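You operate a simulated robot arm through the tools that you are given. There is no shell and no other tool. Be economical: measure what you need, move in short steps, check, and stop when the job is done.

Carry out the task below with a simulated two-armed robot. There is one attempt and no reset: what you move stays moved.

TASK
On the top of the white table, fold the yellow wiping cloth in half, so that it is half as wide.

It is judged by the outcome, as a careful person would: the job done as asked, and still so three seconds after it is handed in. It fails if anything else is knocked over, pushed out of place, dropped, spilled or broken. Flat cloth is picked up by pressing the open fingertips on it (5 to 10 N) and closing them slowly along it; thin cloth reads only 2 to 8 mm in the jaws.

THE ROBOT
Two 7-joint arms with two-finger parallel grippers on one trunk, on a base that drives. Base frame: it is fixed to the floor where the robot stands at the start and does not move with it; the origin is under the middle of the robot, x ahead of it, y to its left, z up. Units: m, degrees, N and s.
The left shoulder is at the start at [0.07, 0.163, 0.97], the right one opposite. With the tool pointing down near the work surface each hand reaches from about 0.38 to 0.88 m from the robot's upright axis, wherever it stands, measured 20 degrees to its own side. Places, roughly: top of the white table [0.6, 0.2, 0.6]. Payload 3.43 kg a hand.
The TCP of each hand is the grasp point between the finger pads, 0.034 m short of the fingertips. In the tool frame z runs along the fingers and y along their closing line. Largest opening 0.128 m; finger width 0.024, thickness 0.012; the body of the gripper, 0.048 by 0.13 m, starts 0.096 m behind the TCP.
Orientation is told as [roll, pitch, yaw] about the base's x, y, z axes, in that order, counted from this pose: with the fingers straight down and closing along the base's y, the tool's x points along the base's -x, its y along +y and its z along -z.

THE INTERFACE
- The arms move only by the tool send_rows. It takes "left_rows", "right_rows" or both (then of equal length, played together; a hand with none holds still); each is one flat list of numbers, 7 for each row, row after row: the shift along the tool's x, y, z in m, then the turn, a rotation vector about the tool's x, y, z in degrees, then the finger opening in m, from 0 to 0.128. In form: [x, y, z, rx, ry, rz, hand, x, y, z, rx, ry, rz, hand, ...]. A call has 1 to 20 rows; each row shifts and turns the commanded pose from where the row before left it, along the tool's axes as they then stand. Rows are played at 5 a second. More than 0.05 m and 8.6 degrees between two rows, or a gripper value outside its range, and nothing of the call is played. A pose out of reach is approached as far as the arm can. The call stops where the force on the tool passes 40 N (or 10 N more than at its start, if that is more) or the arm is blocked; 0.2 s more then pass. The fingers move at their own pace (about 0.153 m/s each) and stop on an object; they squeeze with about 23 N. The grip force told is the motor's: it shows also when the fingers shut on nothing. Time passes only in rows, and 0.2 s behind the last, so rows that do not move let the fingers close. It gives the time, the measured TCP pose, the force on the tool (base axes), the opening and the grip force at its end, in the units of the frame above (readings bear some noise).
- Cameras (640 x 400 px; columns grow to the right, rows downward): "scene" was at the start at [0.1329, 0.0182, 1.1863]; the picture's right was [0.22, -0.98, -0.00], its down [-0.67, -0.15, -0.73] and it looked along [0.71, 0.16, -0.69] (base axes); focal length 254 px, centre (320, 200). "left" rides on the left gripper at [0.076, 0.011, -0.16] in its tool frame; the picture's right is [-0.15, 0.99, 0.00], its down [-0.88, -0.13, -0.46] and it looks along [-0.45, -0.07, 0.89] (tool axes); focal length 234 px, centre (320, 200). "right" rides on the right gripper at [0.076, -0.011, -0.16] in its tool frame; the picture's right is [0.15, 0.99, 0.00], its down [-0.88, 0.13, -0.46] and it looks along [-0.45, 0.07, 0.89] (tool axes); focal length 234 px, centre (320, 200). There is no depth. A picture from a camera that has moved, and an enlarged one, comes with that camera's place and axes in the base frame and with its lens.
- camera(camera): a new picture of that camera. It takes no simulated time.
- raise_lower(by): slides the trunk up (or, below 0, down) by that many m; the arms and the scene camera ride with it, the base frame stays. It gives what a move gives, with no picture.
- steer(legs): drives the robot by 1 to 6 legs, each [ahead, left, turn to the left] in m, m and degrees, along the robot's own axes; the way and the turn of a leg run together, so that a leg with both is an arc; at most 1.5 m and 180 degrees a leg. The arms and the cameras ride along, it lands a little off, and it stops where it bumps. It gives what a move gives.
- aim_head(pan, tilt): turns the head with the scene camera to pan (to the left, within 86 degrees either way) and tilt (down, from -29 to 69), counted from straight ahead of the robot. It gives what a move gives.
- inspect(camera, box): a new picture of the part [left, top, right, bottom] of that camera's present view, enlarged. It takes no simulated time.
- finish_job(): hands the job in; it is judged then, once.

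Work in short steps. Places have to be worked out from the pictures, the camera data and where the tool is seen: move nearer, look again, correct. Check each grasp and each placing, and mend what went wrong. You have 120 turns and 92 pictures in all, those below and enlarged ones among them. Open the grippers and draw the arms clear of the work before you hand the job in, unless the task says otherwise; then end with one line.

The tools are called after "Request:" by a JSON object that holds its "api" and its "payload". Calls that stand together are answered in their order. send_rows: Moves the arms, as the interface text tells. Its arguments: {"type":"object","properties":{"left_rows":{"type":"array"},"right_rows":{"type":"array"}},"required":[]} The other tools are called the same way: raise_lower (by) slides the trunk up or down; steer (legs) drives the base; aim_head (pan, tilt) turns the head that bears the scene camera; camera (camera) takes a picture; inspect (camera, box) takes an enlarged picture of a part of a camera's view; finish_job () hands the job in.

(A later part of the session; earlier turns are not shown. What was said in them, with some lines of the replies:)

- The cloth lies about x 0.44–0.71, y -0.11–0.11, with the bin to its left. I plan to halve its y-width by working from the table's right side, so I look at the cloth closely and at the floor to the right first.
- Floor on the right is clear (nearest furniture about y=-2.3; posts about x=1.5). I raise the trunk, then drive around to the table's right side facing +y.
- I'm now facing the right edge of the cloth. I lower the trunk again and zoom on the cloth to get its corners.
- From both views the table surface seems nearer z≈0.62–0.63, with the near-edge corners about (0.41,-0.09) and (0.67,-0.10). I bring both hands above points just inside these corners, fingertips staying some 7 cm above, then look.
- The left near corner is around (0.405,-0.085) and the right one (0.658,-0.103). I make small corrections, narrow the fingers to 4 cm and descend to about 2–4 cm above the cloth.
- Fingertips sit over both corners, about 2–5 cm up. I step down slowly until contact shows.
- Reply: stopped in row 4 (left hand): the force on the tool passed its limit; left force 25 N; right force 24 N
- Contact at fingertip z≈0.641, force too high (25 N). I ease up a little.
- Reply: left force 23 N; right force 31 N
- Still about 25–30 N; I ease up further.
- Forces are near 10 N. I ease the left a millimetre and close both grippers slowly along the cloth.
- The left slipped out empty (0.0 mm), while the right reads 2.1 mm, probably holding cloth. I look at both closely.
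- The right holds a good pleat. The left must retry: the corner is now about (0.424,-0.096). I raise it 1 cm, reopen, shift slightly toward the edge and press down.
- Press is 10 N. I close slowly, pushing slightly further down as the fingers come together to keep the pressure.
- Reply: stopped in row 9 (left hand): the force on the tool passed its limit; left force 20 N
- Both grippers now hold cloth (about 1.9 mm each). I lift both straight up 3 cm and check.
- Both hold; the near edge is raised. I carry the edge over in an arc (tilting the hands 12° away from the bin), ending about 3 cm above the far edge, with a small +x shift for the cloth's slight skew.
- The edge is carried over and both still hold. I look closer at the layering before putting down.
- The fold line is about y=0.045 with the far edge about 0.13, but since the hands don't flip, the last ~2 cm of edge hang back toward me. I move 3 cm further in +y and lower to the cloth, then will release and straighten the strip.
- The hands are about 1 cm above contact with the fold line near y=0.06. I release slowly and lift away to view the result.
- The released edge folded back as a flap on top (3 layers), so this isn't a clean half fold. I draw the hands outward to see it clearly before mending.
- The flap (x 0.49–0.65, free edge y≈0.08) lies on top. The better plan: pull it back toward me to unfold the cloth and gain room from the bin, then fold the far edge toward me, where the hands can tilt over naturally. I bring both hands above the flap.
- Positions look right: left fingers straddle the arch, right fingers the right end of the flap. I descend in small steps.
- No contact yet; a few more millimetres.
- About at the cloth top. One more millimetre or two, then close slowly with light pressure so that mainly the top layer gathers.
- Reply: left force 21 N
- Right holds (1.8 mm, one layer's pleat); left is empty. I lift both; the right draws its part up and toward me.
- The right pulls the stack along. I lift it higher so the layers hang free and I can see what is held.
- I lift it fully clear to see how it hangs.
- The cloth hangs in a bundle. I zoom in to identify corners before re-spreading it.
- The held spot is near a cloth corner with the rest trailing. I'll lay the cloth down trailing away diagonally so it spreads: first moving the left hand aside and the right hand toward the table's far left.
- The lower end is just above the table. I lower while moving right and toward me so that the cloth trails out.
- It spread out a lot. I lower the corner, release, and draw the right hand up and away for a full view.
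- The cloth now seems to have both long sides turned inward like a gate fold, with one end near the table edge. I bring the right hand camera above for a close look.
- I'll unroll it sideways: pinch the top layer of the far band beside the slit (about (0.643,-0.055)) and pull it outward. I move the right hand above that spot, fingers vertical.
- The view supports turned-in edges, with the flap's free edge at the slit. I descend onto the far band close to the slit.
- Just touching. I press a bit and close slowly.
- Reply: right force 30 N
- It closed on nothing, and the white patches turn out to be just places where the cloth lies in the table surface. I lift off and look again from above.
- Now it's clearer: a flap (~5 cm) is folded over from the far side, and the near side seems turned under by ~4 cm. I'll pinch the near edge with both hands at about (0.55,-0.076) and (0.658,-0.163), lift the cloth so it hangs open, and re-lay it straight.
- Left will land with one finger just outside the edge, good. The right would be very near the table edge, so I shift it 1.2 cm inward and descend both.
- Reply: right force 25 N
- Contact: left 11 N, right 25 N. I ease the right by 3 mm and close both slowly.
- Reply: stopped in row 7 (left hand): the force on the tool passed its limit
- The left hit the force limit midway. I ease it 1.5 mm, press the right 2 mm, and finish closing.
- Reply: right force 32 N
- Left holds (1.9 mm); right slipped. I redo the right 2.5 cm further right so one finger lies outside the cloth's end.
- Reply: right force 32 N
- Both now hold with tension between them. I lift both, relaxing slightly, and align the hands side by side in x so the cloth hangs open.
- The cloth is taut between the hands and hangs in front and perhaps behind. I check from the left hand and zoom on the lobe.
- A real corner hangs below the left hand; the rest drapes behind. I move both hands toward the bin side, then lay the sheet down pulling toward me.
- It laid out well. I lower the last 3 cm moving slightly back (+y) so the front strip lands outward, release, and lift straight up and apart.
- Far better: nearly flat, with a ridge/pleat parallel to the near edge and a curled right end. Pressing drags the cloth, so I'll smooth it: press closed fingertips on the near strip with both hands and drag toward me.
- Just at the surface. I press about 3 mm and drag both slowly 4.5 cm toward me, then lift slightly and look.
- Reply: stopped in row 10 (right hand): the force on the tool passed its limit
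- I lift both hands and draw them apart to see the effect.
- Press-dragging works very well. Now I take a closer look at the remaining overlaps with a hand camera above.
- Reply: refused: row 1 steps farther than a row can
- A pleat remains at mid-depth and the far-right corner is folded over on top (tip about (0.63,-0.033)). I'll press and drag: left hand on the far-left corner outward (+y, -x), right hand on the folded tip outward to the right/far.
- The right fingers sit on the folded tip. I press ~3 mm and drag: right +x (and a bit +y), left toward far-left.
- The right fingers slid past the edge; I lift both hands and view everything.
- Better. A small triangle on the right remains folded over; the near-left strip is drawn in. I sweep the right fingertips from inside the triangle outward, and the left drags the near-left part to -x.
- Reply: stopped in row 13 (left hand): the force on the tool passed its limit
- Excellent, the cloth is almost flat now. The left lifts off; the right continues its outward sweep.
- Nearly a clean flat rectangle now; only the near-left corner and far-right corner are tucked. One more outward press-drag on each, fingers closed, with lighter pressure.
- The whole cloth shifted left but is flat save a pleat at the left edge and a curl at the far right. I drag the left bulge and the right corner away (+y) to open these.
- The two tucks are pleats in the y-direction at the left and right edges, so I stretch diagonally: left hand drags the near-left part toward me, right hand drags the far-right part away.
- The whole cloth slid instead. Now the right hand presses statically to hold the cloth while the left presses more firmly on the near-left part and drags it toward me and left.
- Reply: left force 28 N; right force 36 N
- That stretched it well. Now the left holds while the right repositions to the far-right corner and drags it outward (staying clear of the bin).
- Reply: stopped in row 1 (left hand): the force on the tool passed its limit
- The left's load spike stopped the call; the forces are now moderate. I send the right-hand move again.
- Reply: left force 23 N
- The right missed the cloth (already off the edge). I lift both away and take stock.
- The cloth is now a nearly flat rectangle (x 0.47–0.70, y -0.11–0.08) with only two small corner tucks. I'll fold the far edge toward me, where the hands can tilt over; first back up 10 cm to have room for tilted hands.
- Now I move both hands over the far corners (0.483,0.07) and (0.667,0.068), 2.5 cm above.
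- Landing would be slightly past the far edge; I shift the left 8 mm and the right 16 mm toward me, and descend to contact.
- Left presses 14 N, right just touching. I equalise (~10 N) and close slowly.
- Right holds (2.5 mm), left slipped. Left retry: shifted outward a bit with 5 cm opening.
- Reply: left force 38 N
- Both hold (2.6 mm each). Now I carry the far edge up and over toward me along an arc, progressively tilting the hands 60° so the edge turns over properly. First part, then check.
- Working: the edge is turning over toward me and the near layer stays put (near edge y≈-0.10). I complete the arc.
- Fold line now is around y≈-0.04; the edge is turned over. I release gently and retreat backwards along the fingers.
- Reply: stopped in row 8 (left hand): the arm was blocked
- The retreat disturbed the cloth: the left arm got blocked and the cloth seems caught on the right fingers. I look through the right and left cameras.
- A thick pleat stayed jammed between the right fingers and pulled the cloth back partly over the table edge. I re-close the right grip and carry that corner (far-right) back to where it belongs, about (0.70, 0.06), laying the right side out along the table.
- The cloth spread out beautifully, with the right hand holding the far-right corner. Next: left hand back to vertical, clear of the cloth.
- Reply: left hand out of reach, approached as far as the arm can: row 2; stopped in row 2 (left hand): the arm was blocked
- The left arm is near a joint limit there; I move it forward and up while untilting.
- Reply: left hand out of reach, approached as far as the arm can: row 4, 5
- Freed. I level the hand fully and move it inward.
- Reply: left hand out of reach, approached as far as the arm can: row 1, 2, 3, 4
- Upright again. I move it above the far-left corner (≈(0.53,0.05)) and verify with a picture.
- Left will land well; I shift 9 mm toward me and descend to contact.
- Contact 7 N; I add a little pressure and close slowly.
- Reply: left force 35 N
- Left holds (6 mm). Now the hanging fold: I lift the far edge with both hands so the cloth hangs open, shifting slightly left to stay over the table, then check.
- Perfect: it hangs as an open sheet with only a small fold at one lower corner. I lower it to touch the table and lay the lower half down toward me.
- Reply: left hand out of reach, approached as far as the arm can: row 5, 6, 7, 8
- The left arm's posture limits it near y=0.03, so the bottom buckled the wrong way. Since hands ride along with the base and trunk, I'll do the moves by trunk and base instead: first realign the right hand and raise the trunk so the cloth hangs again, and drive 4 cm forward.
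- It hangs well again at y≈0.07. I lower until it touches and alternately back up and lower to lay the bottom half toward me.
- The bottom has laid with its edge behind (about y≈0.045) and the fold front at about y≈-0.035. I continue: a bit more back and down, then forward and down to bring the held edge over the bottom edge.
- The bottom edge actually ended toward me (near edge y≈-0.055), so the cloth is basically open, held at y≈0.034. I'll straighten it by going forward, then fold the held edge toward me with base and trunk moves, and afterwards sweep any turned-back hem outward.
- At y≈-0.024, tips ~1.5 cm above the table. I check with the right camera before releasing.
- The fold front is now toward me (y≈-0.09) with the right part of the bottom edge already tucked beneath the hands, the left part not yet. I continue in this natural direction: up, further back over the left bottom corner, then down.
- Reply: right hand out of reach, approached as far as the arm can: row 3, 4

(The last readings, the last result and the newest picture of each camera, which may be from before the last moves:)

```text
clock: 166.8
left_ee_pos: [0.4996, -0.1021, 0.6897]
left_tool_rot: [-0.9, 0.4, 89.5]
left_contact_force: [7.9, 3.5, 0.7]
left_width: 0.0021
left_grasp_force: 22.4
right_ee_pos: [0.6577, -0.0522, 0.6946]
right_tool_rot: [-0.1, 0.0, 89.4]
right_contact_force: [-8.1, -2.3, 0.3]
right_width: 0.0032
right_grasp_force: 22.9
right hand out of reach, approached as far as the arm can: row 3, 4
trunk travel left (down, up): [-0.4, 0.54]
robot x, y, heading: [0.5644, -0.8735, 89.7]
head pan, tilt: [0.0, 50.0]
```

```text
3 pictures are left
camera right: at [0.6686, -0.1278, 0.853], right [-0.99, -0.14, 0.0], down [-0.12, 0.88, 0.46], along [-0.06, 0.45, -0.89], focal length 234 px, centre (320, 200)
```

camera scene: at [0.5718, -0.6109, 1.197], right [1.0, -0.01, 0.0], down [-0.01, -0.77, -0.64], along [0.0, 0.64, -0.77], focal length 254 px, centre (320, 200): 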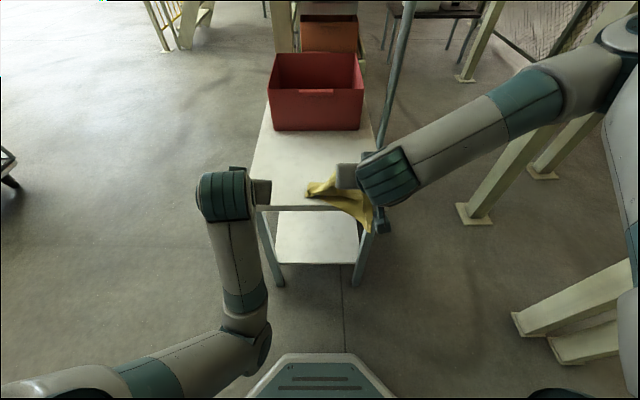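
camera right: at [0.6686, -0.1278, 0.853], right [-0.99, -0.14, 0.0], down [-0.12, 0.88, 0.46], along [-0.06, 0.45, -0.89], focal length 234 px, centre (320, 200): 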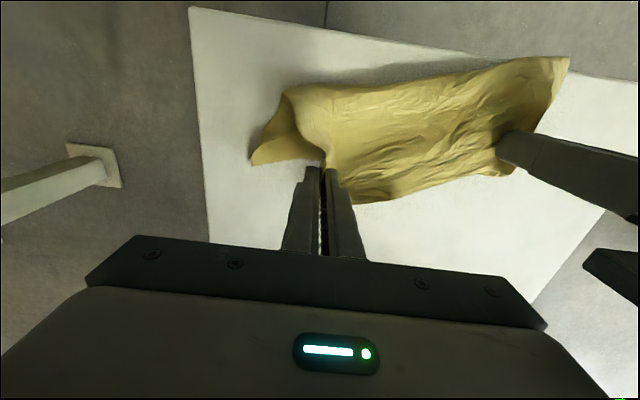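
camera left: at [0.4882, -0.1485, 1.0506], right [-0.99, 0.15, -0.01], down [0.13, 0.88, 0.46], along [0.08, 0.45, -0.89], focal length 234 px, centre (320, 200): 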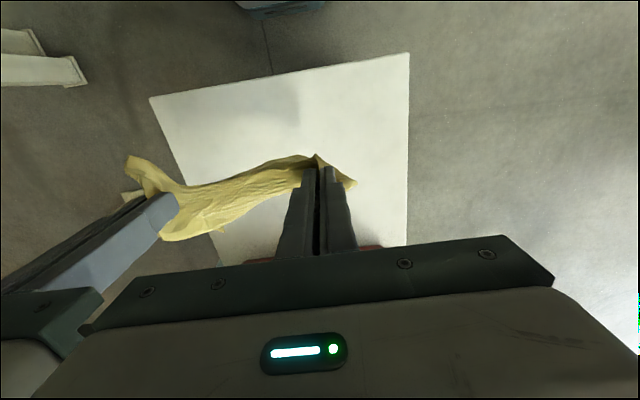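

It now looks like a half-width band: fold front y≈-0.12…-0.17, held edge y≈-0.03…-0.08. I lower to the table, open wide and raise the trunk straight up to release.

Request:
{"api": "raise_lower", "payload": {"by": -0.01}}

Request:
{"api": "send_rows", "payload": {"left_rows": [0, 0, 0, 0, 0, 0, 0.01, 0, 0, 0, 0, 0, 0, 0.02, 0, 0, 0, 0, 0, 0, 0.03, 0, 0, 0, 0, 0, 0, 0.04, 0, 0, 0, 0, 0, 0, 0.04], "right_rows": [0, 0, 0, 0, 0, 0, 0.01, 0, 0, 0, 0, 0, 0, 0.02, 0, 0, 0, 0, 0, 0, 0.03, 0, 0, 0, 0, 0, 0, 0.04, 0, 0, 0, 0, 0, 0, 0.04]}}

Request:
{"api": "raise_lower", "payload": {"by": 0.15}}

Request:
{"api": "camera", "payload": {"camera": "right"}}

```text
clock: 167.3
left_ee_pos: [0.5, -0.1037, 0.6808]
left_tool_rot: [-1.2, 0.1, 89.6]
left_contact_force: [9.4, 3.1, 0.4]
left_width: 0.0019
left_grasp_force: 23.1
right_ee_pos: [0.6584, -0.0519, 0.6843]
right_tool_rot: [-0.1, 0.0, 89.4]
right_contact_force: [-7.8, -3.2, 0.8]
right_width: 0.0036
right_grasp_force: 22.6
trunk travel left (down, up): [-0.39, 0.55]
robot x, y, heading: [0.5692, -0.8683, 89.8]
head pan, tilt: [0.0, 50.0]
```

```text
clock: 168.5
left_ee_pos: [0.4995, -0.1026, 0.6793]
left_tool_rot: [-1.1, 0.3, 89.6]
left_contact_force: [0.4, -0.2, 0.5]
left_width: 0.0399
left_grasp_force: 0.1
right_ee_pos: [0.6598, -0.052, 0.6849]
right_tool_rot: [-0.1, 0.0, 89.3]
right_contact_force: [-0.2, 0.9, 0.3]
right_width: 0.0397
right_grasp_force: 0.0
trunk travel left (down, up): [-0.39, 0.55]
robot x, y, heading: [0.5695, -0.8717, 89.7]
head pan, tilt: [0.0, 50.0]
```

```text
clock: 170.3
left_ee_pos: [0.4998, -0.1024, 0.8294]
left_tool_rot: [-1.0, 0.4, 89.6]
left_contact_force: [-0.3, 0.2, 0.1]
left_width: 0.0399
left_grasp_force: 0.1
right_ee_pos: [0.6597, -0.052, 0.8346]
right_tool_rot: [-0.1, 0.0, 89.4]
right_contact_force: [0.0, -0.1, -0.1]
right_width: 0.0398
right_grasp_force: 0.0
trunk travel left (down, up): [-0.54, 0.4]
robot x, y, heading: [0.5688, -0.8747, 89.7]
head pan, tilt: [0.0, 50.0]
```

```text
2 pictures are left
camera right: at [0.6689, -0.1274, 0.9927], right [-0.99, -0.14, 0.0], down [-0.12, 0.88, 0.46], along [-0.06, 0.45, -0.89], focal length 234 px, centre (320, 200)
```

right: 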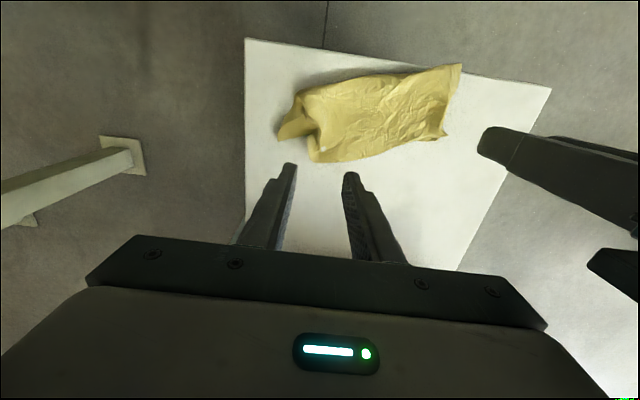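

Released cleanly: the cloth is a band about 0.09 m by 0.22 m, i.e. folded to half its width. I drive back to draw the arms clear and check with a zoom.

Request:
{"api": "steer", "payload": {"legs": [[-0.25, 0, 0]]}}

Request:
{"api": "aim_head", "payload": {"pan": 0, "tilt": 42}}

Request:
{"api": "inspect", "payload": {"camera": "scene", "box": [240, 120, 400, 240]}}

```text
clock: 172.1
left_ee_pos: [0.4972, -0.3529, 0.8295]
left_tool_rot: [-1.1, 0.2, 89.7]
left_contact_force: [-0.6, 0.6, 0.3]
left_width: 0.04
left_grasp_force: 0.1
right_ee_pos: [0.6572, -0.3017, 0.8353]
right_tool_rot: [-0.1, 0.0, 89.5]
right_contact_force: [1.3, -0.2, 0.4]
right_width: 0.0397
right_grasp_force: 0.0
trunk travel left (down, up): [-0.54, 0.4]
robot x, y, heading: [0.5687, -1.1214, 89.8]
head pan, tilt: [0.0, 50.0]
```

```text
clock: 172.8
left_ee_pos: [0.4981, -0.3518, 0.8281]
left_tool_rot: [-1.1, 0.4, 89.8]
left_contact_force: [0.1, 0.1, 0.0]
left_width: 0.0398
left_grasp_force: 0.0
right_ee_pos: [0.6567, -0.3015, 0.8341]
right_tool_rot: [-0.2, -0.1, 89.5]
right_contact_force: [0.2, 0.2, 0.1]
right_width: 0.0399
right_grasp_force: 0.1
trunk travel left (down, up): [-0.54, 0.4]
robot x, y, heading: [0.5718, -1.1231, 89.7]
head pan, tilt: [0.0, 42.0]
```

```text
3.33 times, centred on (320, 180) of scene
camera zoom: at [0.5699, -0.9884, 1.2781], right [1.0, 0.0, 0.0], down [0.0, -0.67, -0.74], along [0.0, 0.74, -0.67], focal length 845 px, centre (320, 267)
```

zoom: 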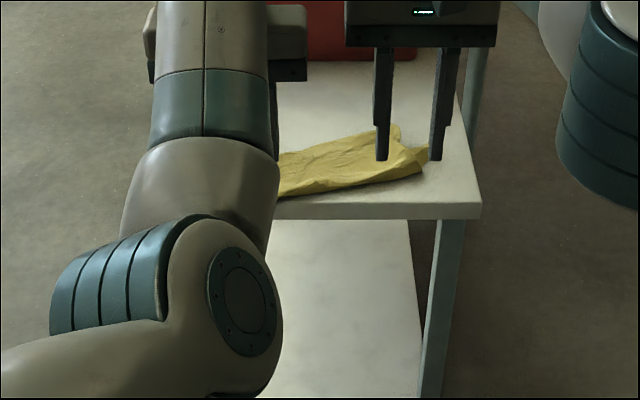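

The band lies on the table with a rounded fold facing me, the bin is untouched, and both open hands are clear. I hand the job in.

Request:
{"api": "finish_job", "payload": {}}

```text
The job is handed in.
```

I folded the yellow cloth to about half its width, roughly 0.09 m across instead of 0.2 m, and it lies on the white table with the bin untouched. The fold is not crisp: the lower layer sticks out about 3 cm at the right end, the cloth sits slightly skewed, and its left front corner is right at the table's edge. My last view of the left end was partly blocked by the left arm, so I judged that end mostly from the picture taken just after release.
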